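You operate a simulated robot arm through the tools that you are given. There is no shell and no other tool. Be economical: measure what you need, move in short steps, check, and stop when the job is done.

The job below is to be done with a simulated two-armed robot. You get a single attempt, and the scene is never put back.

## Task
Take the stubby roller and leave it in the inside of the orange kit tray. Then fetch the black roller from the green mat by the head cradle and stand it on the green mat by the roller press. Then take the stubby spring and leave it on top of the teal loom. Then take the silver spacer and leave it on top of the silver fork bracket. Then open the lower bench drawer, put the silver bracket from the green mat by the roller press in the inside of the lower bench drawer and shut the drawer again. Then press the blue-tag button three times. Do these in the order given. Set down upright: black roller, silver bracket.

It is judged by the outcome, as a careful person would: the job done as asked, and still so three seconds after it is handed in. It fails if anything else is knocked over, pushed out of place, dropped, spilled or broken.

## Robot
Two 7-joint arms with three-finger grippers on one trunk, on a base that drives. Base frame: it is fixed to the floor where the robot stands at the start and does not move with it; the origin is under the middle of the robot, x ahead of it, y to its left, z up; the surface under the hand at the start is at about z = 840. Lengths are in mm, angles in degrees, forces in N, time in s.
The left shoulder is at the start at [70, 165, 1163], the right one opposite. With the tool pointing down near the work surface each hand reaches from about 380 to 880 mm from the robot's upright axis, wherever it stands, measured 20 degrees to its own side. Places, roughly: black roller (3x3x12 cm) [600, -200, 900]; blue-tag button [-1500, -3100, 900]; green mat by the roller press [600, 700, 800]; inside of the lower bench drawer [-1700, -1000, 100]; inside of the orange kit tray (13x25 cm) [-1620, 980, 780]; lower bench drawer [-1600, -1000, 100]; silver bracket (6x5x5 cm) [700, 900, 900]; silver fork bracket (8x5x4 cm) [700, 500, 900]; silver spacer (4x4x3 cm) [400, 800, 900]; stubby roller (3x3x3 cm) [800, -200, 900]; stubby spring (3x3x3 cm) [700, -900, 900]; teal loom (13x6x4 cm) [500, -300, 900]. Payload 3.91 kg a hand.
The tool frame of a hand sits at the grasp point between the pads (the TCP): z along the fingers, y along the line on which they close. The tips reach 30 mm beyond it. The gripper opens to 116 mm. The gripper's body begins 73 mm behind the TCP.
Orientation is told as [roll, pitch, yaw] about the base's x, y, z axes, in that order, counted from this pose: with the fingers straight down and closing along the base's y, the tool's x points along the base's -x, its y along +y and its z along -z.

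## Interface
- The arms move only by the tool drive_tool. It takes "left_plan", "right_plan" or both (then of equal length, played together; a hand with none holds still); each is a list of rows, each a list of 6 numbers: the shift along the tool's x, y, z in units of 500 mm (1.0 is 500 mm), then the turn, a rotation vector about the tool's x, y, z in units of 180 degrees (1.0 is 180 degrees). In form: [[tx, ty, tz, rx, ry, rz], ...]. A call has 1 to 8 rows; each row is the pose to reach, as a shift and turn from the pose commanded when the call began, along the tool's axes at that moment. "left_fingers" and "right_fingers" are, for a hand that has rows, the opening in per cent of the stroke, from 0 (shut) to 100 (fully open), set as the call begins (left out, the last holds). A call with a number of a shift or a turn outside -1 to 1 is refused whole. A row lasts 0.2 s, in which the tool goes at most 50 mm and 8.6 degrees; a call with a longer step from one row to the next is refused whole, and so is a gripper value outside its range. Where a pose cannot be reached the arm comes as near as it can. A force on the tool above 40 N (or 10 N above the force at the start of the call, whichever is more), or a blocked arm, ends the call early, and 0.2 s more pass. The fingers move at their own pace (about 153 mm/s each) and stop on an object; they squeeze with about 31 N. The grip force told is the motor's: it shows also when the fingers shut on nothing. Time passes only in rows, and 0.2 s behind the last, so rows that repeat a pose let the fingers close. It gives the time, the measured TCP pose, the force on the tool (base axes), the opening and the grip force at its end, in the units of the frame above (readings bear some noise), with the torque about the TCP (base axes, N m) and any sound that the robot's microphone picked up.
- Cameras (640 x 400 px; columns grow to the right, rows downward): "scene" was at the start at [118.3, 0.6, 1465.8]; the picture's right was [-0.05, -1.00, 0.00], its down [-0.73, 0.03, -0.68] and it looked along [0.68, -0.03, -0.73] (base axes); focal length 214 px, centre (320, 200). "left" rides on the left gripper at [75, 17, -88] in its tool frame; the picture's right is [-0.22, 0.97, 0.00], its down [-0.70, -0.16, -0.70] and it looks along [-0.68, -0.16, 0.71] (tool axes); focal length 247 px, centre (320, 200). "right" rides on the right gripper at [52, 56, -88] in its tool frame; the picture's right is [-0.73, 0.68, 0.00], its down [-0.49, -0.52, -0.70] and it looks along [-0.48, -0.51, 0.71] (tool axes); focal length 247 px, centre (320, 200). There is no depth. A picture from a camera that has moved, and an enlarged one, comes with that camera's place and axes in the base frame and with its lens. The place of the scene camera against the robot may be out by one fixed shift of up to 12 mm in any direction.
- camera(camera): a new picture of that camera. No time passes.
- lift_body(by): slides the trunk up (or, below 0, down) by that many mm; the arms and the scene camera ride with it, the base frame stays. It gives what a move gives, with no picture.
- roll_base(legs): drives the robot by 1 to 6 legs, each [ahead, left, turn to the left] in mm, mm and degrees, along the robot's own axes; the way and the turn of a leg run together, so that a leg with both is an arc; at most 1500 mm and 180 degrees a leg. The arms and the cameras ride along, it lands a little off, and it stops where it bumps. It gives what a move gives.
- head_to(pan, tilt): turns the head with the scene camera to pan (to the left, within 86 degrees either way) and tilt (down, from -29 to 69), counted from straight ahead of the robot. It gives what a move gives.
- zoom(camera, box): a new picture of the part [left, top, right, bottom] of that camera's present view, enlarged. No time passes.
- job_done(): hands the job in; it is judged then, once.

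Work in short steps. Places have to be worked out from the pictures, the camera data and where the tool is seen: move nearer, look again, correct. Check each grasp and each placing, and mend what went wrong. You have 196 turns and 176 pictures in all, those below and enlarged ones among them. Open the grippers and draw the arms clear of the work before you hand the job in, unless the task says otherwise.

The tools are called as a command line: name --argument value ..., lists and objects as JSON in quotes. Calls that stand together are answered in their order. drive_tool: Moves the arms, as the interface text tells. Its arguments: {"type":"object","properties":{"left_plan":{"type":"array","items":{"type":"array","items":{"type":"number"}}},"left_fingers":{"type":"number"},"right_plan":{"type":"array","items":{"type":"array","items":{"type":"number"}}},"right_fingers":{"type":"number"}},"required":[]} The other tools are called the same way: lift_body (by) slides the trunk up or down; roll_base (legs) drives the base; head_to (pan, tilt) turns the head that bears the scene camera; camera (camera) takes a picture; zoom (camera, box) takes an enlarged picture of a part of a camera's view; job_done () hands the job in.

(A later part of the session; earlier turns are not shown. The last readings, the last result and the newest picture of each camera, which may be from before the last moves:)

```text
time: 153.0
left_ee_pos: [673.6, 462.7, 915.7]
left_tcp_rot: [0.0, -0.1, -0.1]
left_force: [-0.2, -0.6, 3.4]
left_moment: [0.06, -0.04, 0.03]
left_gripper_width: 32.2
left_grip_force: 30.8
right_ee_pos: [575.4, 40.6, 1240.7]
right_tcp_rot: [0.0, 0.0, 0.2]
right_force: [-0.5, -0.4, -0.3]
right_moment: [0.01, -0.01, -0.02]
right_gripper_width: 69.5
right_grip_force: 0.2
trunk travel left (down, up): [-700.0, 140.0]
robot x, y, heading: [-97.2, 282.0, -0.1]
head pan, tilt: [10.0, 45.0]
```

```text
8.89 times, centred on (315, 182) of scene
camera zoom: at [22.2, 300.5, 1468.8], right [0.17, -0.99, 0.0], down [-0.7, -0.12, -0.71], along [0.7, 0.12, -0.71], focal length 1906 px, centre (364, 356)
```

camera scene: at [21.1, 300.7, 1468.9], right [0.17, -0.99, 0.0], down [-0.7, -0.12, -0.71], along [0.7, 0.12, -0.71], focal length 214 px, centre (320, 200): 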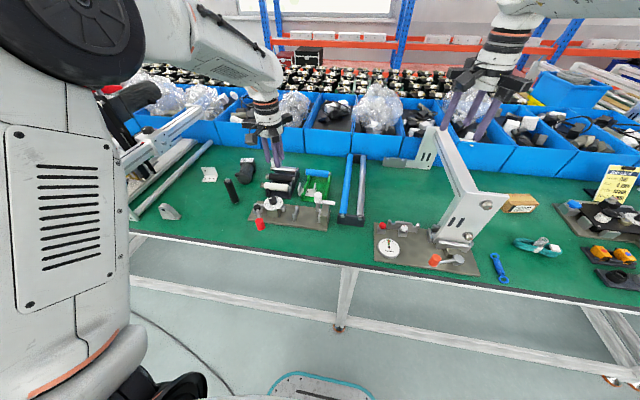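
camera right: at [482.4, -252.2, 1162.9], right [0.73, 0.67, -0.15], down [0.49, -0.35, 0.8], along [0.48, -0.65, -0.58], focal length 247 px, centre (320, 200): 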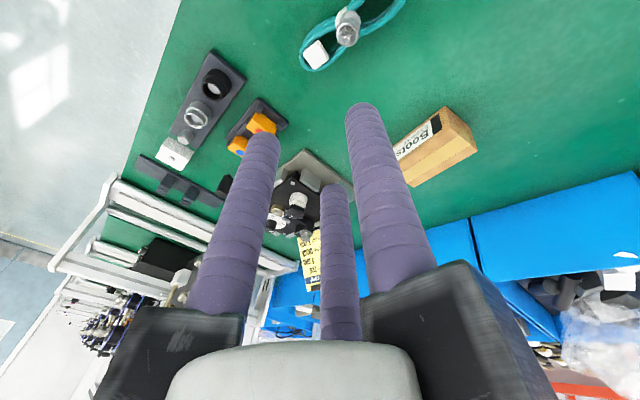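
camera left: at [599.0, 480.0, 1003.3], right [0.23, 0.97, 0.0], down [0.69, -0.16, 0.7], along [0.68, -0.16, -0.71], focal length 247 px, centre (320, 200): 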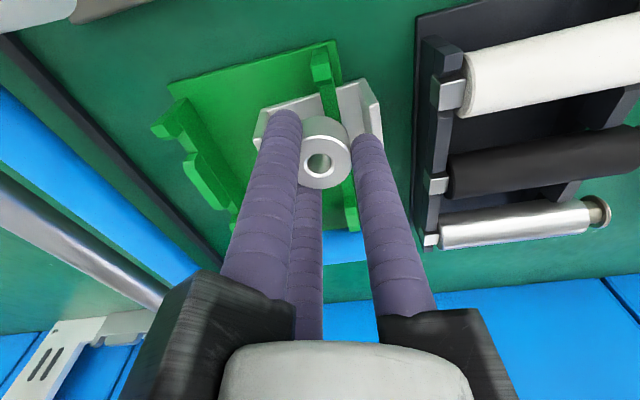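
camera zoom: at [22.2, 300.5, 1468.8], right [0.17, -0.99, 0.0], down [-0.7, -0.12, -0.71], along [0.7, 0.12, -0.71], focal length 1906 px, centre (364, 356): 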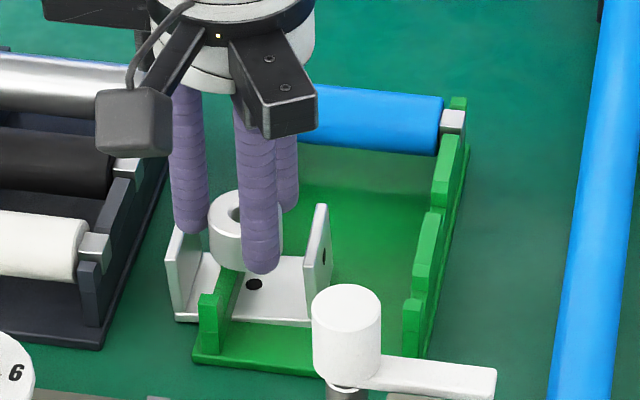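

Light contact began with the fingertips at flange-top height (886), so the fingers don't fit between the flanges. I'll lift off, set the spacer on the open mat and regrip it near its top.

drive_tool --left_plan '[[0, 0, -0.06, 0, 0, 0], [0, 0, -0.14, 0, 0, 0], [0.05, 0.07, -0.17, 0, 0, 0], [0.1, 0.15, -0.17, 0, 0, 0], [0.15, 0.23, -0.17, 0, 0, 0], [0.2, 0.31, -0.17, 0, 0, 0], [0.25, 0.385, -0.17, 0, 0, 0], [0.3, 0.46, -0.17, 0, 0, 0]]'

drive_tool --left_plan '[[0.068, 0.078, 0, 0, 0, 0], [0.138, 0.154, 0, 0, 0, 0], [0.138, 0.154, 0.08, 0, 0, 0], [0.138, 0.154, 0.16, 0, 0, 0], [0.138, 0.154, 0.2, 0, 0, 0], [0.138, 0.154, 0.2, 0, 0, 0]]'

camera --camera "left"

```text
time: 154.8
left_ee_pos: [524.4, 693.9, 1000.4]
left_tcp_rot: [-0.2, 0.0, -0.2]
left_force: [-1.1, 0.6, -0.6]
left_moment: [-0.02, 0.0, 0.0]
left_gripper_width: 32.3
left_grip_force: 30.8
right_ee_pos: [573.9, 40.6, 1242.2]
right_tcp_rot: [-0.1, -0.1, 0.2]
right_force: [-0.2, 0.8, 0.4]
right_moment: [-0.02, -0.04, 0.03]
right_gripper_width: 69.6
right_grip_force: 0.0
trunk travel left (down, up): [-700.0, 140.0]
robot x, y, heading: [-97.1, 285.8, -0.1]
head pan, tilt: [10.0, 45.0]
```

```text
refused: row 1 steps farther than a row can; nothing moved
```

```text
92 pictures are left
camera left: at [449.7, 711.8, 1088.5], right [0.23, 0.97, 0.0], down [0.7, -0.16, 0.7], along [0.68, -0.16, -0.71], focal length 247 px, centre (320, 200)
```

left: 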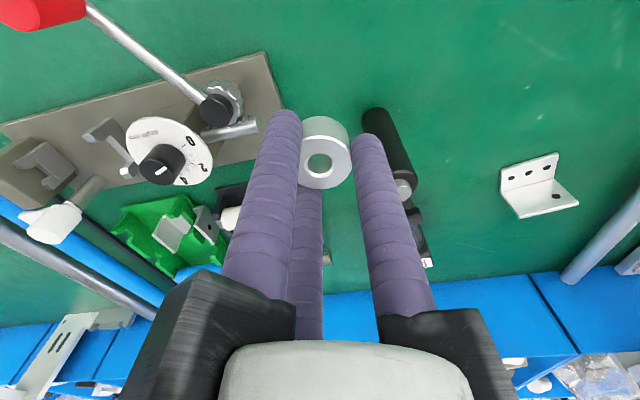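

I'll continue to (455,770) in smaller steps and lower to near the mat.

drive_tool --left_plan '[[0.046, 0.05, 0, 0, 0, 0], [0.092, 0.1, 0, 0, 0, 0], [0.138, 0.152, 0, 0, 0, 0], [0.138, 0.152, 0.08, 0, 0, 0], [0.138, 0.152, 0.16, 0, 0, 0], [0.138, 0.152, 0.22, 0, 0, 0], [0.138, 0.152, 0.236, 0, 0, 0], [0.138, 0.152, 0.236, 0, 0, 0]]'

drive_tool --left_plan '[[0, 0, 0.004, 0, 0, 0], [0, 0, 0.008, 0, 0, 0], [0, 0, 0.01, 0, 0, 0]]'

```text
time: 156.6
left_ee_pos: [454.9, 769.0, 881.2]
left_tcp_rot: [0.0, 0.0, -0.1]
left_force: [0.4, 0.2, -0.1]
left_moment: [-0.01, 0.01, -0.01]
left_gripper_width: 32.1
left_grip_force: 31.1
right_ee_pos: [576.1, 41.3, 1241.9]
right_tcp_rot: [0.0, -0.2, 0.3]
right_force: [0.1, 0.4, 0.2]
right_moment: [0.01, -0.01, 0.0]
right_gripper_width: 69.6
right_grip_force: 0.0
trunk travel left (down, up): [-700.0, 140.0]
robot x, y, heading: [-99.5, 282.6, -0.1]
head pan, tilt: [10.0, 45.0]
```

```text
time: 157.4
left_ee_pos: [455.1, 768.7, 878.1]
left_tcp_rot: [0.1, -0.1, -0.1]
left_force: [-0.9, -0.9, 5.9]
left_moment: [-0.13, 0.09, -0.02]
left_gripper_width: 32.1
left_grip_force: 30.6
right_ee_pos: [574.7, 39.8, 1241.7]
right_tcp_rot: [0.0, -0.1, 0.3]
right_force: [0.1, 0.5, -0.3]
right_moment: [-0.02, 0.0, 0.0]
right_gripper_width: 69.5
right_grip_force: 0.1
trunk travel left (down, up): [-700.0, 140.0]
robot x, y, heading: [-96.3, 279.9, -0.0]
head pan, tilt: [10.0, 45.0]
```

The spacer is on the mat. I'll open a little, rise 13 mm and regrip near its top.

drive_tool --left_plan '[[0, 0, 0, 0, 0, 0], [0, 0, 0, 0, 0, 0], [0, 0, -0.026, 0, 0, 0], [0, 0, -0.026, 0, 0, 0]]' --left_fingers 45

drive_tool --left_plan '[[0, 0, 0, 0, 0, 0], [0, 0, 0, 0, 0, 0], [0, 0, 0, 0, 0, 0]]' --left_fingers 0

drive_tool --left_plan '[[0, 0, -0.02, 0, 0, 0], [0, 0, -0.1, 0, 0, 0], [0, 0, -0.19, 0, 0, 0], [0, 0, -0.24, 0, 0, 0]]'

camera --camera "left"

```text
time: 158.4
left_ee_pos: [455.3, 767.8, 889.7]
left_tcp_rot: [0.0, 0.1, 0.0]
left_force: [0.7, -0.4, -0.4]
left_moment: [0.02, 0.0, 0.02]
left_gripper_width: 52.3
left_grip_force: 0.1
right_ee_pos: [575.6, 40.8, 1240.3]
right_tcp_rot: [0.1, -0.1, 0.2]
right_force: [-1.0, -0.7, -0.3]
right_moment: [-0.02, 0.04, 0.01]
right_gripper_width: 69.4
right_grip_force: 0.0
trunk travel left (down, up): [-700.0, 140.0]
robot x, y, heading: [-97.2, 280.4, -0.2]
head pan, tilt: [10.0, 45.0]
```

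```text
time: 159.2
left_ee_pos: [454.5, 767.3, 891.7]
left_tcp_rot: [0.1, -0.2, -0.1]
left_force: [1.0, 0.5, 16.8]
left_moment: [0.01, 0.0, -0.01]
left_gripper_width: 9.0
left_grip_force: 31.1
right_ee_pos: [575.1, 38.6, 1240.4]
right_tcp_rot: [0.0, -0.1, 0.3]
right_force: [0.1, -0.1, 0.0]
right_moment: [-0.01, 0.02, 0.01]
right_gripper_width: 69.7
right_grip_force: 0.1
trunk travel left (down, up): [-700.0, 140.0]
robot x, y, heading: [-93.1, 283.1, -0.3]
head pan, tilt: [10.0, 45.0]
```

```text
time: 160.2
left_ee_pos: [454.2, 769.4, 1010.2]
left_tcp_rot: [-0.1, -0.1, -0.2]
left_force: [0.5, -0.6, -0.6]
left_moment: [0.03, 0.0, -0.02]
left_gripper_width: 9.2
left_grip_force: 31.0
right_ee_pos: [575.9, 41.3, 1240.5]
right_tcp_rot: [0.0, 0.0, 0.3]
right_force: [-0.6, 0.1, 0.4]
right_moment: [0.0, 0.01, 0.0]
right_gripper_width: 69.7
right_grip_force: 0.0
trunk travel left (down, up): [-700.0, 140.0]
robot x, y, heading: [-97.4, 285.5, -0.1]
head pan, tilt: [10.0, 45.0]
```

```text
91 pictures are left
camera left: at [380.1, 786.9, 1097.9], right [0.23, 0.97, 0.0], down [0.7, -0.16, 0.7], along [0.68, -0.16, -0.71], focal length 247 px, centre (320, 200)
```

left: 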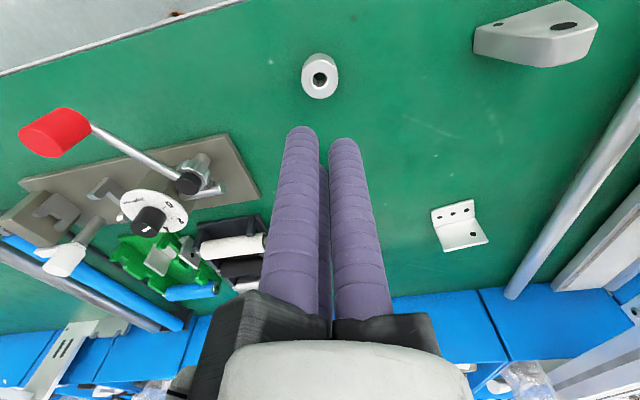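

The grip slipped off the top, so the spacer is shorter than I assumed. It is still standing at (453,769). I'll yaw the hand to -90°, so two fingers flank the channel less widely, then regrip slightly lower.

drive_tool --left_plan '[[0, 0, 0, 0, 0, 0.045], [0, 0, 0, 0, 0, 0.09], [0, 0, 0, 0, 0, 0.135], [0, 0, 0, 0, 0, 0.18], [0, 0, 0, 0, 0, 0.225], [0, 0, 0, 0, 0, 0.27], [0, 0, 0, 0, 0, 0.315], [0, 0, 0, 0, 0, 0.36]]' --left_fingers 55

drive_tool --left_plan '[[0, 0, 0, 0, 0, 0.045], [0, 0, 0, 0, 0, 0.09], [0, 0, 0, 0, 0, 0.135], [0, 0, 0, 0, 0, 0.14], [0, 0, 0, 0, 0, 0.14]]'

camera --camera "left"

```text
time: 162.0
left_ee_pos: [454.0, 769.7, 1009.4]
left_tcp_rot: [0.0, -0.1, -65.1]
left_force: [-0.7, 0.6, 0.2]
left_moment: [-0.01, -0.02, 0.03]
left_gripper_width: 63.8
left_grip_force: 0.0
right_ee_pos: [576.1, 41.9, 1239.7]
right_tcp_rot: [-0.1, -0.1, 0.3]
right_force: [-0.1, 0.2, 0.0]
right_moment: [0.02, 0.02, -0.03]
right_gripper_width: 69.5
right_grip_force: 0.1
trunk travel left (down, up): [-700.0, 140.0]
robot x, y, heading: [-97.9, 281.1, -0.2]
head pan, tilt: [10.0, 45.0]
```

```text
time: 163.2
left_ee_pos: [453.8, 770.1, 1010.0]
left_tcp_rot: [0.1, 0.0, -90.1]
left_force: [0.8, 0.6, -0.9]
left_moment: [-0.03, 0.0, -0.01]
left_gripper_width: 63.9
left_grip_force: 0.1
right_ee_pos: [574.7, 40.4, 1240.5]
right_tcp_rot: [0.0, -0.1, 0.4]
right_force: [0.3, 0.1, -0.9]
right_moment: [-0.02, 0.02, 0.01]
right_gripper_width: 69.9
right_grip_force: 0.0
trunk travel left (down, up): [-700.0, 140.0]
robot x, y, heading: [-97.0, 282.7, 0.1]
head pan, tilt: [10.0, 45.0]
```

```text
90 pictures are left
camera left: at [472.5, 844.3, 1097.2], right [0.97, -0.23, 0.0], down [-0.16, -0.7, 0.7], along [-0.16, -0.68, -0.71], focal length 247 px, centre (320, 200)
```

left: 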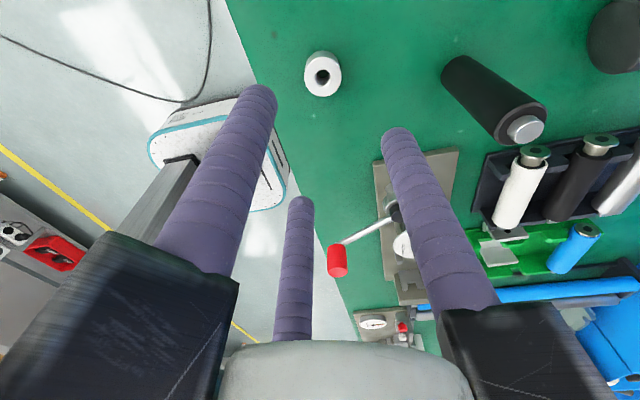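

The spacer is at (456,771). I'll descend to TCP 885 and close.

drive_tool --left_plan '[[0.002, 0.004, 0.08, 0, 0, 0], [0.002, 0.004, 0.16, 0, 0, 0], [0.002, 0.004, 0.23, 0, 0, 0], [0.002, 0.004, 0.251, 0, 0, 0], [0.002, 0.004, 0.251, 0, 0, 0]]'

drive_tool --left_plan '[[0, 0, 0, 0, 0, 0], [0, 0, 0, 0, 0, 0], [0, 0, 0, 0, 0, 0]]' --left_fingers 0

camera --camera "left"

```text
time: 164.4
left_ee_pos: [457.0, 771.1, 884.0]
left_tcp_rot: [0.0, 0.0, -90.2]
left_force: [-0.2, 0.1, 1.6]
left_moment: [0.0, 0.0, 0.03]
left_gripper_width: 63.7
left_grip_force: 0.1
right_ee_pos: [574.5, 39.5, 1240.9]
right_tcp_rot: [0.0, -0.1, 0.3]
right_force: [0.1, 0.4, -0.5]
right_moment: [0.02, -0.03, 0.01]
right_gripper_width: 69.8
right_grip_force: 0.1
trunk travel left (down, up): [-700.0, 140.0]
robot x, y, heading: [-94.5, 285.9, 0.1]
head pan, tilt: [10.0, 45.0]
```

```text
time: 165.2
left_ee_pos: [455.9, 770.9, 882.8]
left_tcp_rot: [0.0, 0.0, -90.1]
left_force: [0.6, -0.1, 0.3]
left_moment: [-0.04, -0.01, -0.03]
left_gripper_width: 32.2
left_grip_force: 31.0
right_ee_pos: [576.7, 39.9, 1241.4]
right_tcp_rot: [0.0, -0.1, 0.3]
right_force: [-0.6, -1.0, -0.2]
right_moment: [0.02, -0.03, -0.01]
right_gripper_width: 69.5
right_grip_force: 0.1
trunk travel left (down, up): [-700.0, 140.0]
robot x, y, heading: [-96.7, 282.7, -0.0]
head pan, tilt: [10.0, 45.0]
```

```text
89 pictures are left
camera left: at [475.2, 845.6, 971.8], right [0.97, -0.23, 0.0], down [-0.16, -0.7, 0.7], along [-0.16, -0.68, -0.71], focal length 247 px, centre (320, 200)
```

left: 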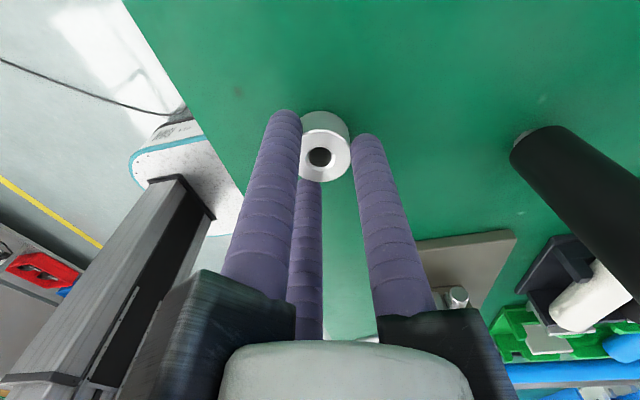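

The spacer is held again with its bottom 44 mm below the TCP. I'll lift it and carry it back above the bracket.

drive_tool --left_plan '[[0, 0, -0.09, 0, 0, 0], [0, 0, -0.18, 0, 0, 0], [0, 0, -0.27, 0, 0, 0], [0, 0, -0.36, 0, 0, 0], [-0.07, 0.05, -0.36, 0, 0, 0], [-0.14, 0.1, -0.36, 0, 0, 0], [-0.21, 0.15, -0.36, 0, 0, 0], [-0.28, 0.2, -0.36, 0, 0, 0]]'

drive_tool --left_plan '[[-0.07, 0.05, 0, 0, 0, 0], [-0.14, 0.1, 0, 0, 0, 0], [-0.21, 0.15, 0, 0, 0, 0], [-0.28, 0.2, 0, 0, 0, 0], [-0.334, 0.24, 0, 0, 0, 0], [-0.334, 0.24, 0.08, 0, 0, 0], [-0.334, 0.24, 0.16, 0, 0, 0], [-0.334, 0.24, 0.19, 0, 0, 0]]'

camera --camera "left"

zoom --camera "scene" --box '[285, 150, 345, 205]'

```text
time: 167.0
left_ee_pos: [558.3, 628.0, 1065.1]
left_tcp_rot: [-0.1, 0.0, -90.0]
left_force: [0.3, -0.2, -0.6]
left_moment: [0.02, 0.05, 0.01]
left_gripper_width: 32.2
left_grip_force: 31.2
right_ee_pos: [578.4, 39.7, 1238.3]
right_tcp_rot: [0.0, -0.1, 0.3]
right_force: [0.3, 0.0, -0.4]
right_moment: [0.04, 0.03, -0.01]
right_gripper_width: 69.7
right_grip_force: 0.1
trunk travel left (down, up): [-700.0, 140.0]
robot x, y, heading: [-100.3, 280.7, -0.1]
head pan, tilt: [10.0, 45.0]
```

```text
time: 168.8
left_ee_pos: [676.3, 463.9, 968.5]
left_tcp_rot: [0.1, 0.0, -90.2]
left_force: [0.3, 0.0, 0.2]
left_moment: [0.03, 0.03, 0.01]
left_gripper_width: 32.2
left_grip_force: 30.6
right_ee_pos: [576.7, 40.6, 1240.6]
right_tcp_rot: [0.0, -0.1, 0.3]
right_force: [-0.6, 0.2, -0.2]
right_moment: [0.0, -0.05, -0.05]
right_gripper_width: 69.8
right_grip_force: 0.0
trunk travel left (down, up): [-700.0, 140.0]
robot x, y, heading: [-93.7, 285.4, -0.3]
head pan, tilt: [10.0, 45.0]
```

```text
88 pictures are left
camera left: at [694.4, 538.6, 1056.8], right [0.97, -0.23, 0.0], down [-0.16, -0.7, 0.7], along [-0.16, -0.68, -0.71], focal length 247 px, centre (320, 200)
```

left: 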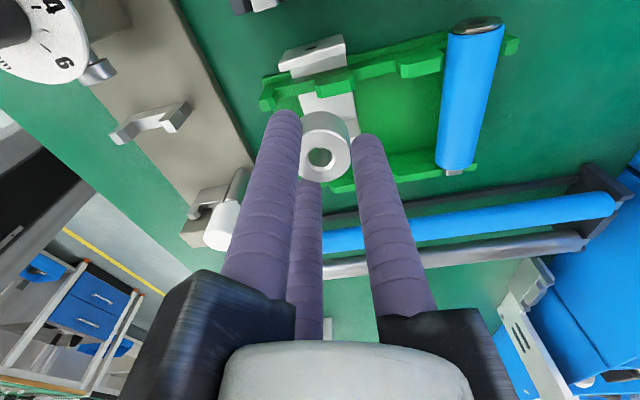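

```text
7.27 times, centred on (315, 178) of scene
camera zoom: at [22.7, 300.5, 1468.7], right [0.17, -0.99, 0.0], down [-0.7, -0.12, -0.71], along [0.7, 0.12, -0.71], focal length 1560 px, centre (356, 364)
```

zoom: 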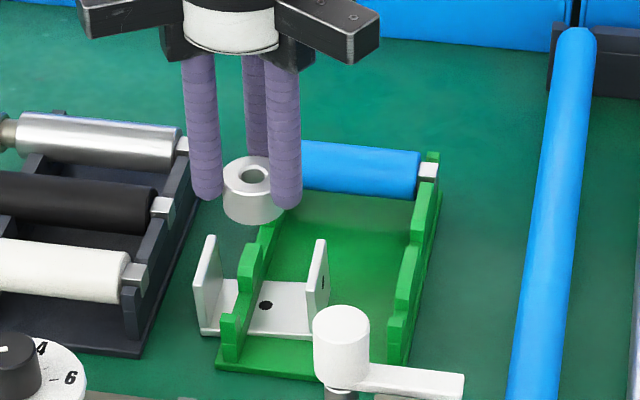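

I'll lower to a spacer bottom of about 884 and then probe on in 2 mm steps.

drive_tool --left_plan '[[0, 0, 0.04, 0, 0, 0], [0, 0, 0.07, 0, 0, 0], [0, 0, 0.08, 0, 0, 0], [0, 0, 0.08, 0, 0, 0]]'

drive_tool --left_plan '[[0, 0, 0.004, 0, 0, 0], [0, 0, 0.008, 0, 0, 0], [0, 0, 0.012, 0, 0, 0], [0, 0, 0.016, 0, 0, 0]]'

drive_tool --left_plan '[[0, 0, 0.004, 0, 0, 0], [0, 0, 0.008, 0, 0, 0], [0, 0, 0.012, 0, 0, 0]]'

zoom --camera "scene" --box '[285, 150, 345, 205]'

```text
time: 169.8
left_ee_pos: [677.1, 464.6, 928.5]
left_tcp_rot: [-0.1, 0.0, -90.1]
left_force: [0.0, 0.2, -0.3]
left_moment: [-0.01, -0.01, 0.02]
left_gripper_width: 32.3
left_grip_force: 31.4
right_ee_pos: [577.2, 40.2, 1240.2]
right_tcp_rot: [0.0, -0.2, 0.3]
right_force: [-0.7, 0.3, -0.2]
right_moment: [0.0, 0.0, 0.03]
right_gripper_width: 69.5
right_grip_force: 0.0
trunk travel left (down, up): [-700.0, 140.0]
robot x, y, heading: [-96.8, 284.1, -0.2]
head pan, tilt: [10.0, 45.0]
```

```text
time: 170.8
left_ee_pos: [676.9, 461.9, 920.4]
left_tcp_rot: [0.1, 0.1, -90.1]
left_force: [0.0, 0.6, 2.1]
left_moment: [0.04, -0.01, -0.01]
left_gripper_width: 32.0
left_grip_force: 30.6
right_ee_pos: [577.1, 40.2, 1241.7]
right_tcp_rot: [0.0, -0.1, 0.3]
right_force: [-0.9, 0.0, 0.7]
right_moment: [-0.02, 0.01, -0.01]
right_gripper_width: 69.6
right_grip_force: 0.0
trunk travel left (down, up): [-700.0, 140.0]
robot x, y, heading: [-94.2, 282.5, 0.3]
head pan, tilt: [10.0, 45.0]
```

```text
time: 171.6
left_ee_pos: [675.9, 462.7, 918.6]
left_tcp_rot: [0.3, 0.0, -90.1]
left_force: [-0.3, -0.1, 22.4]
left_moment: [0.16, -0.06, -0.01]
left_gripper_width: 32.4
left_grip_force: 30.9
right_ee_pos: [572.5, 39.5, 1242.5]
right_tcp_rot: [0.0, -0.1, 0.3]
right_force: [-0.6, -0.4, 0.1]
right_moment: [-0.03, -0.04, -0.02]
right_gripper_width: 69.5
right_grip_force: 0.1
trunk travel left (down, up): [-700.0, 140.0]
robot x, y, heading: [-97.2, 283.8, -0.2]
head pan, tilt: [10.0, 45.0]
```

```text
7.27 times, centred on (315, 178) of scene
camera zoom: at [19.5, 299.9, 1469.2], right [0.17, -0.99, 0.0], down [-0.7, -0.12, -0.71], along [0.7, 0.12, -0.71], focal length 1560 px, centre (356, 364)
```

zoom: 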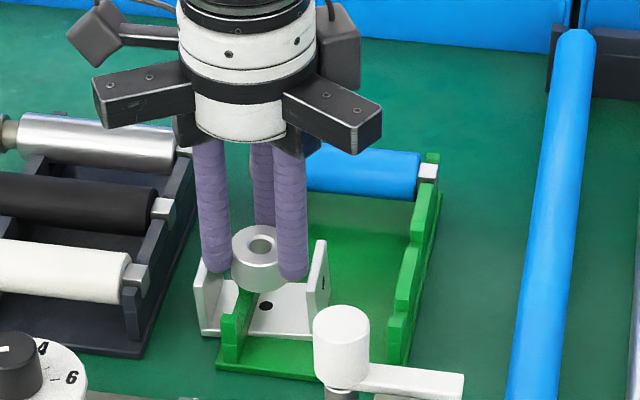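

Contact occurs with the spacer bottom at about 876, nearly central. To see whether this is the bracket or the green post, I'll lift 8 mm, shift to y = 452 and probe again.

drive_tool --left_plan '[[0, 0, -0.02, 0, 0, 0], [-0.022, 0, -0.02, 0, 0, 0], [-0.022, 0, -0.01, 0, 0, 0], [-0.022, 0, -0.006, 0, 0, 0]]'

drive_tool --left_plan '[[0, 0, 0.003, 0, 0, 0], [0, 0, 0.006, 0, 0, 0], [0, 0, 0.009, 0, 0, 0], [0, 0, 0.012, 0, 0, 0]]'

```text
time: 172.6
left_ee_pos: [677.2, 452.6, 919.0]
left_tcp_rot: [0.0, 0.0, -90.1]
left_force: [-0.5, 0.0, 2.0]
left_moment: [0.05, 0.03, 0.02]
left_gripper_width: 32.3
left_grip_force: 31.2
right_ee_pos: [574.8, 39.8, 1239.9]
right_tcp_rot: [0.0, -0.1, 0.4]
right_force: [-0.5, 1.4, 0.8]
right_moment: [0.0, 0.0, -0.01]
right_gripper_width: 69.7
right_grip_force: 0.0
trunk travel left (down, up): [-700.0, 140.0]
robot x, y, heading: [-97.9, 284.7, 0.1]
head pan, tilt: [10.0, 45.0]
```

```text
time: 173.6
left_ee_pos: [674.9, 451.0, 915.0]
left_tcp_rot: [0.4, -0.1, -90.1]
left_force: [3.2, 0.8, 22.8]
left_moment: [0.25, -0.09, 0.0]
left_gripper_width: 32.2
left_grip_force: 31.3
right_ee_pos: [574.2, 40.1, 1241.9]
right_tcp_rot: [0.0, -0.2, 0.2]
right_force: [-0.1, 0.7, 0.3]
right_moment: [-0.05, 0.03, -0.01]
right_gripper_width: 69.9
right_grip_force: 0.1
trunk travel left (down, up): [-700.0, 140.0]
robot x, y, heading: [-96.8, 282.0, -0.3]
head pan, tilt: [10.0, 45.0]
```

Contact occurs at nearly the same height here, so the bracket's top acts as a support. I'll return to the centre, set the spacer down lightly and open just a little as a cage.

drive_tool --left_plan '[[0, 0, -0.014, 0, 0, 0], [0.02, 0, -0.014, 0, 0, 0], [0.022, 0, -0.01, 0, 0, 0], [0.022, 0, -0.008, 0, 0, 0], [0.022, 0, -0.008, 0, 0, 0]]'

```text
time: 174.8
left_ee_pos: [677.0, 461.6, 915.6]
left_tcp_rot: [0.1, 0.1, -90.1]
left_force: [-0.5, -0.6, 5.0]
left_moment: [0.0, -0.01, 0.02]
left_gripper_width: 32.3
left_grip_force: 31.9
right_ee_pos: [575.8, 39.9, 1242.0]
right_tcp_rot: [0.0, -0.1, 0.2]
right_force: [-0.4, 0.3, 1.2]
right_moment: [0.0, 0.0, -0.02]
right_gripper_width: 69.6
right_grip_force: 0.1
trunk travel left (down, up): [-700.0, 140.0]
robot x, y, heading: [-93.4, 283.8, -0.3]
head pan, tilt: [10.0, 45.0]
```

The force is 5 N with zero torque, a flat, central support. I'll open slightly to 40 mm and look.

drive_tool --left_plan '[[0, 0, 0, 0, 0, 0], [0, 0, 0, 0, 0, 0], [0, 0, 0, 0, 0, 0]]' --left_fingers 36

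zoom --camera "scene" --box '[285, 150, 345, 205]'

zoom --camera "left" --box '[240, 60, 400, 200]'

```text
time: 175.6
left_ee_pos: [676.8, 462.7, 916.2]
left_tcp_rot: [-0.1, 0.0, -90.1]
left_force: [-0.8, 0.1, 0.4]
left_moment: [0.0, 0.0, -0.02]
left_gripper_width: 41.8
left_grip_force: 0.1
right_ee_pos: [576.3, 40.4, 1240.6]
right_tcp_rot: [0.0, -0.2, 0.3]
right_force: [-0.2, -0.3, 0.3]
right_moment: [-0.01, 0.02, -0.01]
right_gripper_width: 69.4
right_grip_force: 0.0
trunk travel left (down, up): [-700.0, 140.0]
robot x, y, heading: [-97.3, 283.0, 0.1]
head pan, tilt: [10.0, 45.0]
```

```text
7.27 times, centred on (315, 178) of scene
camera zoom: at [23.0, 300.8, 1468.6], right [0.17, -0.99, 0.0], down [-0.7, -0.12, -0.71], along [0.7, 0.12, -0.71], focal length 1560 px, centre (356, 364)
```

zoom: 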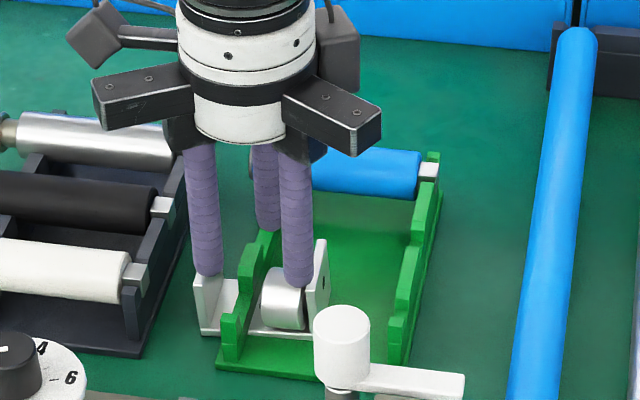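

```text
2.86 times, centred on (320, 130) of left
camera zoom: at [694.4, 537.4, 1003.7], right [0.97, -0.23, 0.0], down [-0.16, -0.7, 0.7], along [-0.16, -0.68, -0.71], focal length 706 px, centre (320, 400)
```

zoom: 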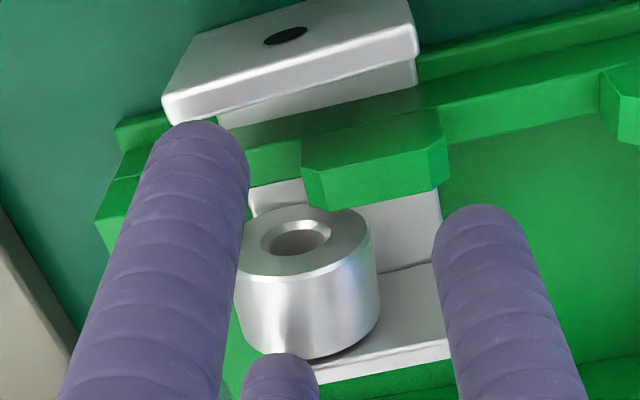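

The spacer tipped into the pocket between wall and inner flange, and it now lies on the bracket's base. I'll withdraw straight up and examine it.

drive_tool --left_plan '[[0, 0, -0.02, 0, 0, 0], [0, 0, -0.06, 0, 0, 0], [0, 0, -0.12, 0, 0, 0], [0, 0, -0.2, 0, 0, 0], [0.04, 0, -0.28, 0, 0, 0], [0.12, 0, -0.3, 0, 0, 0]]' --left_fingers 50

zoom --camera "scene" --box '[292, 166, 332, 201]'

zoom --camera "left" --box '[240, 20, 420, 160]'

```text
time: 177.0
left_ee_pos: [678.5, 523.2, 1065.9]
left_tcp_rot: [0.0, 0.0, -90.1]
left_force: [-0.5, 0.1, 0.1]
left_moment: [-0.03, -0.01, -0.02]
left_gripper_width: 57.9
left_grip_force: 0.0
right_ee_pos: [575.9, 42.1, 1240.5]
right_tcp_rot: [-0.2, 0.0, 0.2]
right_force: [0.1, 0.4, -0.1]
right_moment: [-0.04, -0.02, 0.02]
right_gripper_width: 69.8
right_grip_force: 0.0
trunk travel left (down, up): [-700.0, 140.0]
robot x, y, heading: [-97.3, 281.6, -0.3]
head pan, tilt: [10.0, 45.0]
```

```text
11.43 times, centred on (312, 184) of scene
camera zoom: at [23.0, 303.2, 1468.6], right [0.17, -0.99, 0.0], down [-0.7, -0.12, -0.71], along [0.7, 0.12, -0.71], focal length 2451 px, centre (411, 389)
```

zoom: 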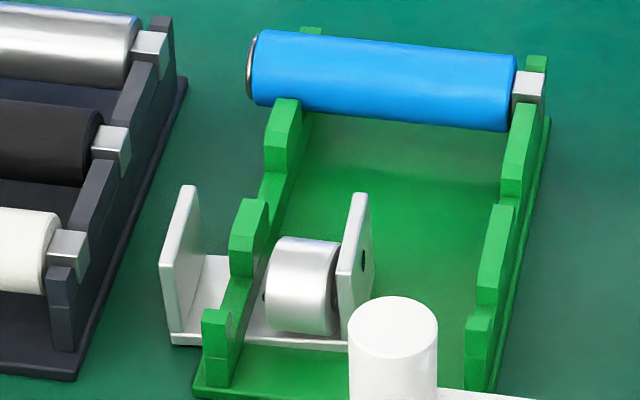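

```text
2.86 times, centred on (330, 90) of left
camera zoom: at [695.3, 597.9, 1153.9], right [0.97, -0.23, 0.0], down [-0.16, -0.69, 0.7], along [-0.16, -0.68, -0.71], focal length 706 px, centre (291, 514)
```

zoom: 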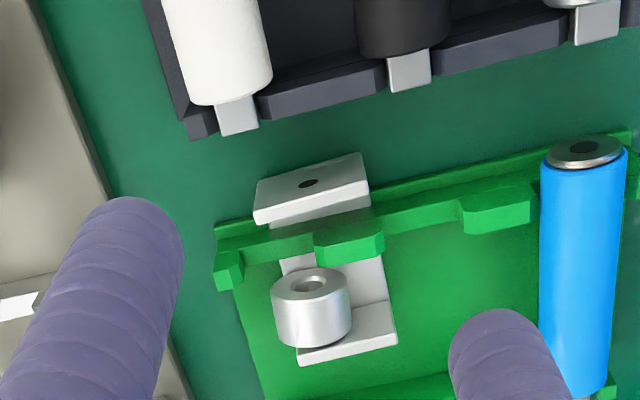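

The spacer lies steadily on the bracket's base between flange and wall, within its footprint. Next is the L bracket at about (718,932). I'll turn the left hand back to yaw 0 and raise it first.

drive_tool --left_plan '[[0.02, 0, -0.05, 0, 0, -0.045], [0.02, 0, -0.1, 0, 0, -0.09], [0.02, 0, -0.15, 0, 0, -0.135], [0.02, 0, -0.15, 0, 0, -0.18], [0.02, 0, -0.15, 0, 0, -0.225], [0.02, 0, -0.15, 0, 0, -0.27], [0.02, 0, -0.15, 0, 0, -0.315], [0.02, 0, -0.15, 0, 0, -0.36]]'

drive_tool --left_plan '[[0, 0, 0, 0, 0, -0.045], [0, 0, 0, 0, 0, -0.09], [0, 0, 0, 0, 0, -0.135], [0, 0, 0, 0, 0, -0.14], [0, 0, 0, 0, 0, -0.14]]'

roll_base --legs '[[-200, 0, 0], [0, 410, 0], [100, 0, 0]]'

camera --camera "left"

camera --camera "scene"

```text
time: 178.8
left_ee_pos: [677.7, 532.8, 1141.4]
left_tcp_rot: [0.0, 0.0, -25.3]
left_force: [-0.2, -0.7, -0.7]
left_moment: [0.02, -0.02, -0.01]
left_gripper_width: 58.0
left_grip_force: 0.1
right_ee_pos: [575.3, 40.3, 1241.3]
right_tcp_rot: [-0.1, -0.1, 0.3]
right_force: [-0.5, 0.0, -0.3]
right_moment: [0.01, 0.04, -0.01]
right_gripper_width: 69.6
right_grip_force: 0.1
trunk travel left (down, up): [-700.0, 140.0]
robot x, y, heading: [-95.2, 281.1, -0.0]
head pan, tilt: [10.0, 45.0]
```

```text
time: 180.0
left_ee_pos: [677.0, 532.8, 1140.6]
left_tcp_rot: [0.0, 0.0, -0.2]
left_force: [-0.7, 0.1, -1.1]
left_moment: [-0.04, 0.0, 0.0]
left_gripper_width: 57.6
left_grip_force: 0.0
right_ee_pos: [575.5, 40.4, 1241.5]
right_tcp_rot: [0.0, 0.0, 0.3]
right_force: [0.0, 0.0, 0.1]
right_moment: [0.03, -0.02, 0.04]
right_gripper_width: 69.7
right_grip_force: 0.3
trunk travel left (down, up): [-700.0, 140.0]
robot x, y, heading: [-98.2, 280.7, -0.4]
head pan, tilt: [10.0, 45.0]
```

```text
time: 184.4
left_ee_pos: [575.0, 946.4, 1141.7]
left_tcp_rot: [0.0, -0.2, 0.2]
left_force: [-0.1, 0.3, 0.6]
left_moment: [-0.01, 0.01, 0.0]
left_gripper_width: 58.2
left_grip_force: 0.1
right_ee_pos: [478.0, 452.5, 1241.4]
right_tcp_rot: [0.0, -0.1, 0.7]
right_force: [-0.5, 0.1, 0.1]
right_moment: [0.02, 0.0, -0.01]
right_gripper_width: 69.6
right_grip_force: 0.1
trunk travel left (down, up): [-700.0, 140.0]
robot x, y, heading: [-198.1, 691.0, 0.1]
head pan, tilt: [10.0, 45.0]
```

```text
81 pictures are left
camera left: at [500.5, 962.6, 1229.6], right [0.22, 0.98, 0.0], down [0.7, -0.16, 0.7], along [0.68, -0.15, -0.71], focal length 247 px, centre (320, 200)
```

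left: 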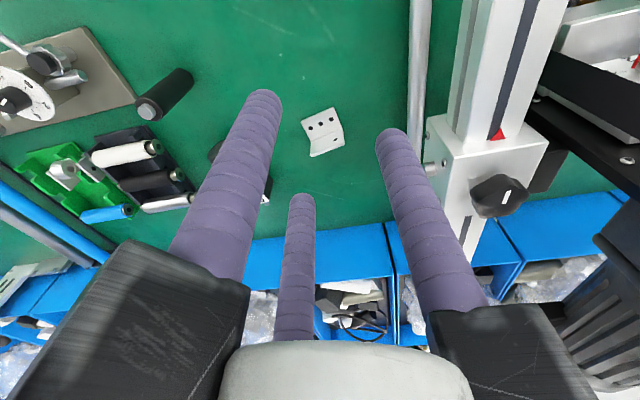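

```text
80 pictures are left
camera scene: at [-77.3, 709.6, 1468.8], right [0.18, -0.98, 0.0], down [-0.7, -0.13, -0.71], along [0.7, 0.13, -0.71], focal length 214 px, centre (320, 200)
```

scene: 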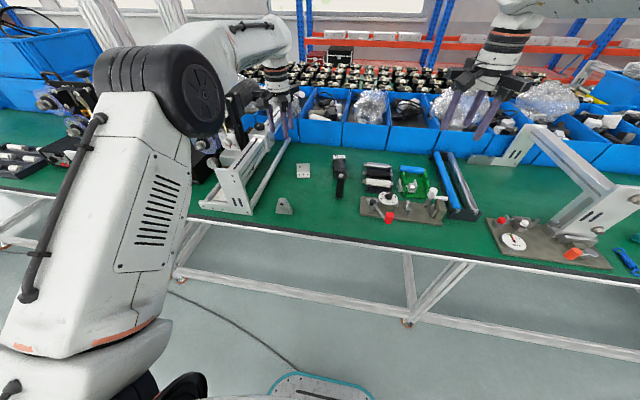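

zoom --camera "left" --box '[270, 80, 380, 180]'

zoom --camera "scene" --box '[270, 140, 350, 220]'

```text
4.00 times, centred on (325, 130) of left
camera zoom: at [500.5, 962.6, 1229.6], right [0.22, 0.98, 0.0], down [0.7, -0.16, 0.7], along [0.68, -0.15, -0.71], focal length 988 px, centre (300, 480)
```

zoom: 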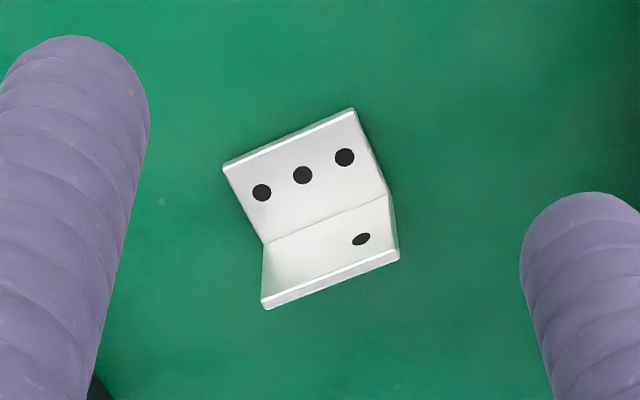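

```text
5.00 times, centred on (310, 180) of scene
camera zoom: at [-77.3, 709.6, 1468.8], right [0.18, -0.98, 0.0], down [-0.7, -0.13, -0.71], along [0.7, 0.13, -0.71], focal length 1072 px, centre (370, 300)
```

zoom: 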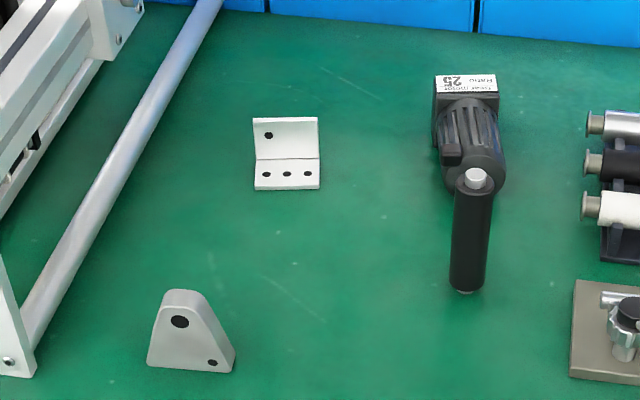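

The L bracket's flat plate lies toward me and its vertical plate is at the back, x ≈ 717, y 898–955, turned about 11°. I'll yaw the left hand to about -79° to pinch the vertical plate.

drive_tool --left_plan '[[0, -0.03, 0, 0, 0, 0.045], [0, -0.06, 0, 0, 0, 0.09], [0, -0.06, 0, 0, 0, 0.135], [0, -0.06, 0, 0, 0, 0.18], [0, -0.06, 0, 0, 0, 0.225], [0, -0.06, 0, 0, 0, 0.27], [0, -0.06, 0, 0, 0, 0.315], [0, -0.06, 0, 0, 0, 0.36]]'

drive_tool --left_plan '[[0, 0, 0, 0, 0, 0.04], [0, 0, 0, 0, 0, 0.079], [0, 0, 0, 0, 0, 0.079]]'

roll_base --legs '[[120, 0, 0]]'

camera --camera "left"

```text
time: 186.2
left_ee_pos: [576.6, 915.3, 1139.4]
left_tcp_rot: [0.0, 0.0, -64.7]
left_force: [0.0, 0.0, 0.5]
left_moment: [0.0, -0.01, 0.02]
left_gripper_width: 57.9
left_grip_force: 0.0
right_ee_pos: [478.3, 452.3, 1240.9]
right_tcp_rot: [0.0, -0.2, 0.6]
right_force: [-0.4, -0.2, -0.2]
right_moment: [-0.05, 0.0, 0.03]
right_gripper_width: 69.6
right_grip_force: 0.1
trunk travel left (down, up): [-700.0, 140.0]
robot x, y, heading: [-195.5, 690.6, 0.1]
head pan, tilt: [10.0, 45.0]
```

```text
time: 187.0
left_ee_pos: [575.1, 915.8, 1141.3]
left_tcp_rot: [-0.1, 0.0, -78.8]
left_force: [-0.4, -0.3, 0.3]
left_moment: [0.0, 0.0, 0.04]
left_gripper_width: 57.9
left_grip_force: 0.1
right_ee_pos: [477.4, 452.5, 1240.8]
right_tcp_rot: [-0.1, 0.0, 0.6]
right_force: [0.1, -0.1, -0.1]
right_moment: [0.0, -0.01, 0.0]
right_gripper_width: 69.4
right_grip_force: 0.1
trunk travel left (down, up): [-700.0, 140.0]
robot x, y, heading: [-195.9, 690.7, 0.1]
head pan, tilt: [10.0, 45.0]
```

```text
time: 188.2
left_ee_pos: [693.5, 915.6, 1141.3]
left_tcp_rot: [0.1, 0.1, -78.8]
left_force: [-0.4, 0.5, 0.1]
left_moment: [0.01, 0.0, -0.02]
left_gripper_width: 58.0
left_grip_force: 0.0
right_ee_pos: [594.8, 451.6, 1242.2]
right_tcp_rot: [0.0, -0.2, 0.6]
right_force: [-0.7, 0.3, 0.5]
right_moment: [0.03, 0.02, 0.02]
right_gripper_width: 69.5
right_grip_force: 0.0
trunk travel left (down, up): [-700.0, 140.0]
robot x, y, heading: [-78.0, 689.2, 0.3]
head pan, tilt: [10.0, 45.0]
```

```text
77 pictures are left
camera left: at [696.5, 991.4, 1229.9], right [1.0, -0.03, 0.0], down [-0.02, -0.71, 0.7], along [-0.02, -0.7, -0.71], focal length 247 px, centre (320, 200)
```

left: 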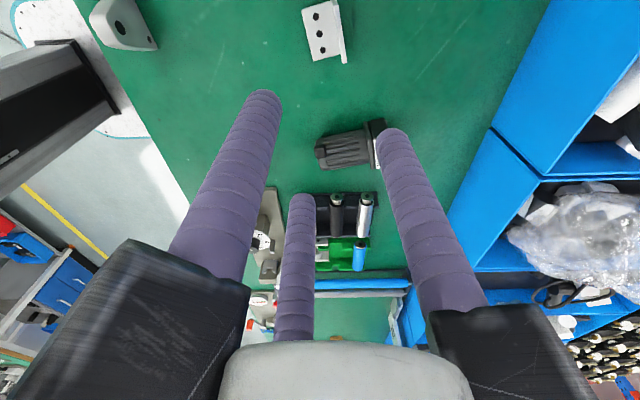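

The vertical plate's top is at about (718,931). I'll move over it and descend to z ≈ 960.

drive_tool --left_plan '[[0.015, 0.047, 0.02, 0, 0, 0], [0.015, 0.047, 0.11, 0, 0, 0], [0.015, 0.047, 0.2, 0, 0, 0], [0.015, 0.047, 0.29, 0, 0, 0], [0.015, 0.047, 0.362, 0, 0, 0], [0.015, 0.047, 0.362, 0, 0, 0]]'

camera --camera "left"

camera --camera "scene"

```text
time: 189.7
left_ee_pos: [716.5, 925.5, 959.9]
left_tcp_rot: [0.1, 0.0, -79.0]
left_force: [-0.6, 0.7, -0.5]
left_moment: [-0.02, 0.01, 0.01]
left_gripper_width: 57.9
left_grip_force: 0.1
right_ee_pos: [595.3, 451.6, 1241.9]
right_tcp_rot: [0.0, -0.1, 0.6]
right_force: [-0.4, -0.2, -0.2]
right_moment: [-0.01, -0.01, 0.04]
right_gripper_width: 69.7
right_grip_force: 0.0
trunk travel left (down, up): [-700.0, 140.0]
robot x, y, heading: [-74.2, 691.4, -0.1]
head pan, tilt: [10.0, 45.0]
```

```text
76 pictures are left
camera left: at [720.1, 1002.4, 1049.4], right [1.0, -0.03, 0.0], down [-0.02, -0.71, 0.7], along [-0.02, -0.7, -0.71], focal length 247 px, centre (320, 200)
```

left: 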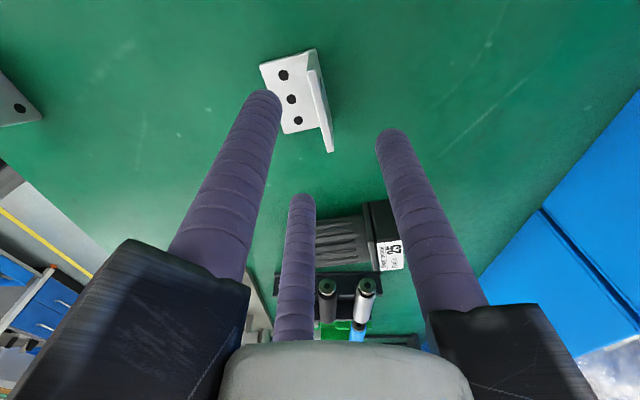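

```text
75 pictures are left
camera scene: at [41.7, 709.3, 1468.7], right [0.18, -0.98, 0.0], down [-0.7, -0.12, -0.71], along [0.7, 0.12, -0.71], focal length 214 px, centre (320, 200)
```

scene: 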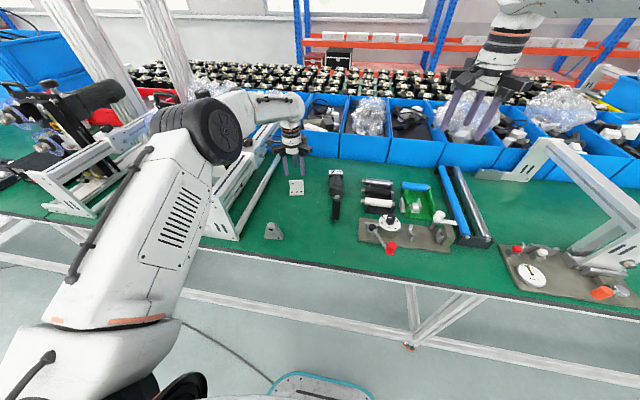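

The plate lies about 4 mm toward the single finger, as wanted. I'll descend to TCP ≈ 882.

drive_tool --left_plan '[[0.0075, 0.0035, 0.05, 0, 0, 0], [0.0075, 0.0035, 0.1, 0, 0, 0], [0.0075, 0.0035, 0.14, 0, 0, 0], [0.0075, 0.0035, 0.156, 0, 0, 0], [0.0075, 0.0035, 0.156, 0, 0, 0]]'

camera --camera "left"

```text
time: 190.8
left_ee_pos: [717.2, 932.2, 882.0]
left_tcp_rot: [0.1, 0.0, -78.9]
left_force: [-0.4, -0.5, 0.1]
left_moment: [-0.01, -0.02, 0.01]
left_gripper_width: 58.2
left_grip_force: 0.0
right_ee_pos: [596.2, 452.1, 1241.9]
right_tcp_rot: [0.0, -0.2, 0.7]
right_force: [0.5, 0.1, -0.1]
right_moment: [0.01, -0.04, -0.02]
right_gripper_width: 69.6
right_grip_force: 0.0
trunk travel left (down, up): [-700.0, 140.0]
robot x, y, heading: [-79.2, 690.0, 0.1]
head pan, tilt: [10.0, 45.0]
```

```text
74 pictures are left
camera left: at [720.1, 1006.8, 969.9], right [1.0, -0.03, 0.0], down [-0.02, -0.71, 0.7], along [-0.02, -0.7, -0.71], focal length 247 px, centre (320, 200)
```

left: 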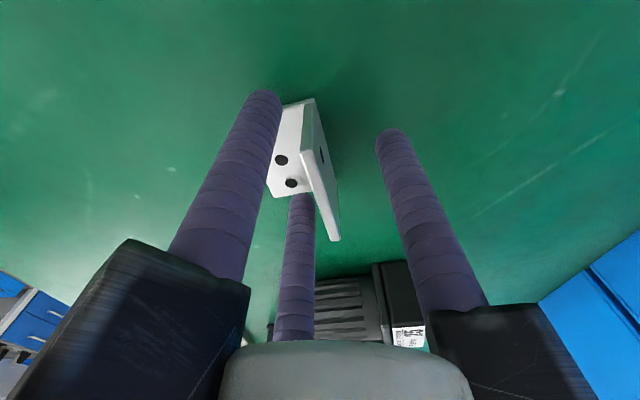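

The plate is between the pair and the single finger. I'll close the fingers.

drive_tool --left_plan '[[0, 0, 0, 0, 0, 0], [0, 0, 0, 0, 0, 0], [0, 0, 0, 0, 0, 0]]' --left_fingers 0

camera --camera "left"

```text
time: 191.7
left_ee_pos: [716.9, 928.7, 880.9]
left_tcp_rot: [0.2, 0.0, -78.8]
left_force: [0.6, -0.2, 0.7]
left_moment: [0.05, 0.01, 0.0]
left_gripper_width: 12.8
left_grip_force: 31.4
right_ee_pos: [596.1, 451.1, 1241.0]
right_tcp_rot: [-0.1, -0.1, 0.6]
right_force: [-0.1, -1.0, 0.3]
right_moment: [0.01, 0.02, -0.01]
right_gripper_width: 69.5
right_grip_force: 0.1
trunk travel left (down, up): [-700.0, 140.0]
robot x, y, heading: [-78.0, 690.2, 0.2]
head pan, tilt: [10.0, 45.0]
```

```text
73 pictures are left
camera left: at [720.3, 1006.9, 969.8], right [1.0, -0.03, 0.0], down [-0.02, -0.71, 0.7], along [-0.02, -0.7, -0.71], focal length 247 px, centre (320, 200)
```

left: 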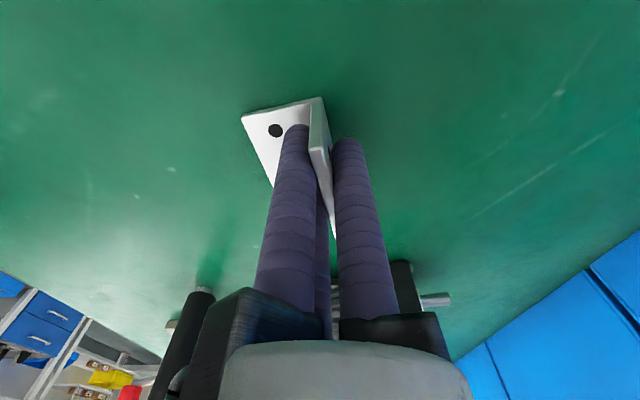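

The plate is pinched (12.8 mm). I'll lift straight up.

drive_tool --left_plan '[[0, 0, -0.03, 0, 0, 0], [0, 0, -0.12, 0, 0, 0], [0, 0, -0.21, 0, 0, 0], [0, 0, -0.3, 0, 0, 0], [0, 0, -0.39, 0, 0, 0], [0, 0, -0.48, 0, 0, 0], [-0.05, 0, -0.53, 0, 0, 0]]'

camera --camera "left"

```text
time: 193.2
left_ee_pos: [723.8, 906.6, 1149.1]
left_tcp_rot: [0.0, 0.2, -78.9]
left_force: [0.1, -0.3, -0.6]
left_moment: [0.07, 0.02, 0.03]
left_gripper_width: 12.2
left_grip_force: 30.8
right_ee_pos: [598.0, 450.8, 1239.6]
right_tcp_rot: [0.1, 0.1, 0.5]
right_force: [0.3, -0.3, 0.5]
right_moment: [0.07, -0.01, -0.01]
right_gripper_width: 69.6
right_grip_force: 0.0
trunk travel left (down, up): [-700.0, 140.0]
robot x, y, heading: [-77.3, 688.2, 0.1]
head pan, tilt: [10.0, 45.0]
```

```text
72 pictures are left
camera left: at [727.0, 982.7, 1237.5], right [1.0, -0.03, 0.0], down [-0.02, -0.72, 0.7], along [-0.02, -0.7, -0.72], focal length 247 px, centre (320, 200)
```

left: 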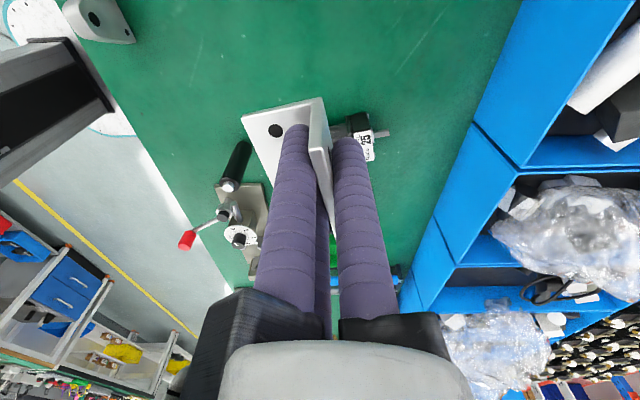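

The bracket is held. I'll back away, strafe right to y ≈ -1000 and turn round to face the drawers.

roll_base --legs '[[-420, 0, 0], [0, -1500, 0], [0, -190, 0], [0, 0, 90], [0, 0, 90]]'

head_to --pan 0 --tilt 35

camera --camera "scene"

```text
time: 211.6
left_ee_pos: [-1288.7, -1177.8, 1148.6]
left_tcp_rot: [-0.1, 0.1, 100.2]
left_force: [0.0, 0.1, -1.0]
left_moment: [-0.03, 0.01, -0.01]
left_gripper_width: 12.3
left_grip_force: 30.9
right_ee_pos: [-1153.4, -722.5, 1241.0]
right_tcp_rot: [0.0, -0.1, 179.7]
right_force: [0.2, 0.2, 0.2]
right_moment: [0.0, 0.01, 0.02]
right_gripper_width: 69.2
right_grip_force: 0.0
trunk travel left (down, up): [-700.0, 140.0]
robot x, y, heading: [-482.7, -975.1, 179.3]
head pan, tilt: [10.0, 45.0]
```

```text
time: 212.3
left_ee_pos: [-1287.1, -1179.1, 1148.0]
left_tcp_rot: [0.0, 0.1, 100.1]
left_force: [-0.1, -0.3, -1.0]
left_moment: [-0.01, 0.02, -0.02]
left_gripper_width: 12.2
left_grip_force: 31.6
right_ee_pos: [-1153.6, -724.2, 1240.7]
right_tcp_rot: [0.0, 0.0, 179.6]
right_force: [0.1, 0.6, 0.4]
right_moment: [-0.01, 0.0, 0.01]
right_gripper_width: 69.5
right_grip_force: 0.0
trunk travel left (down, up): [-700.0, 140.0]
robot x, y, heading: [-482.6, -972.6, 179.1]
head pan, tilt: [0.0, 35.0]
```

```text
71 pictures are left
camera scene: at [-634.4, -967.1, 1483.4], right [0.01, 1.0, 0.0], down [0.57, -0.01, -0.82], along [-0.82, 0.01, -0.57], focal length 214 px, centre (320, 200)
```

scene: 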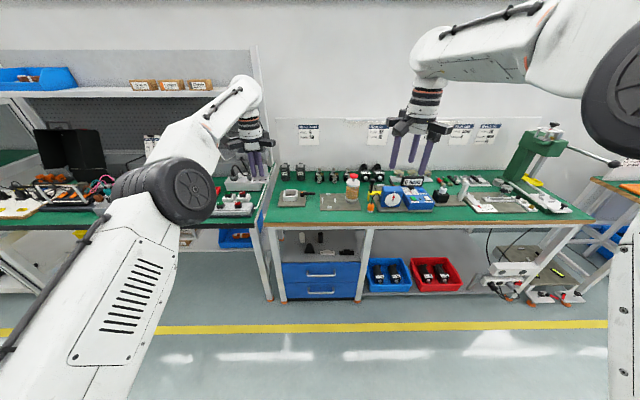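

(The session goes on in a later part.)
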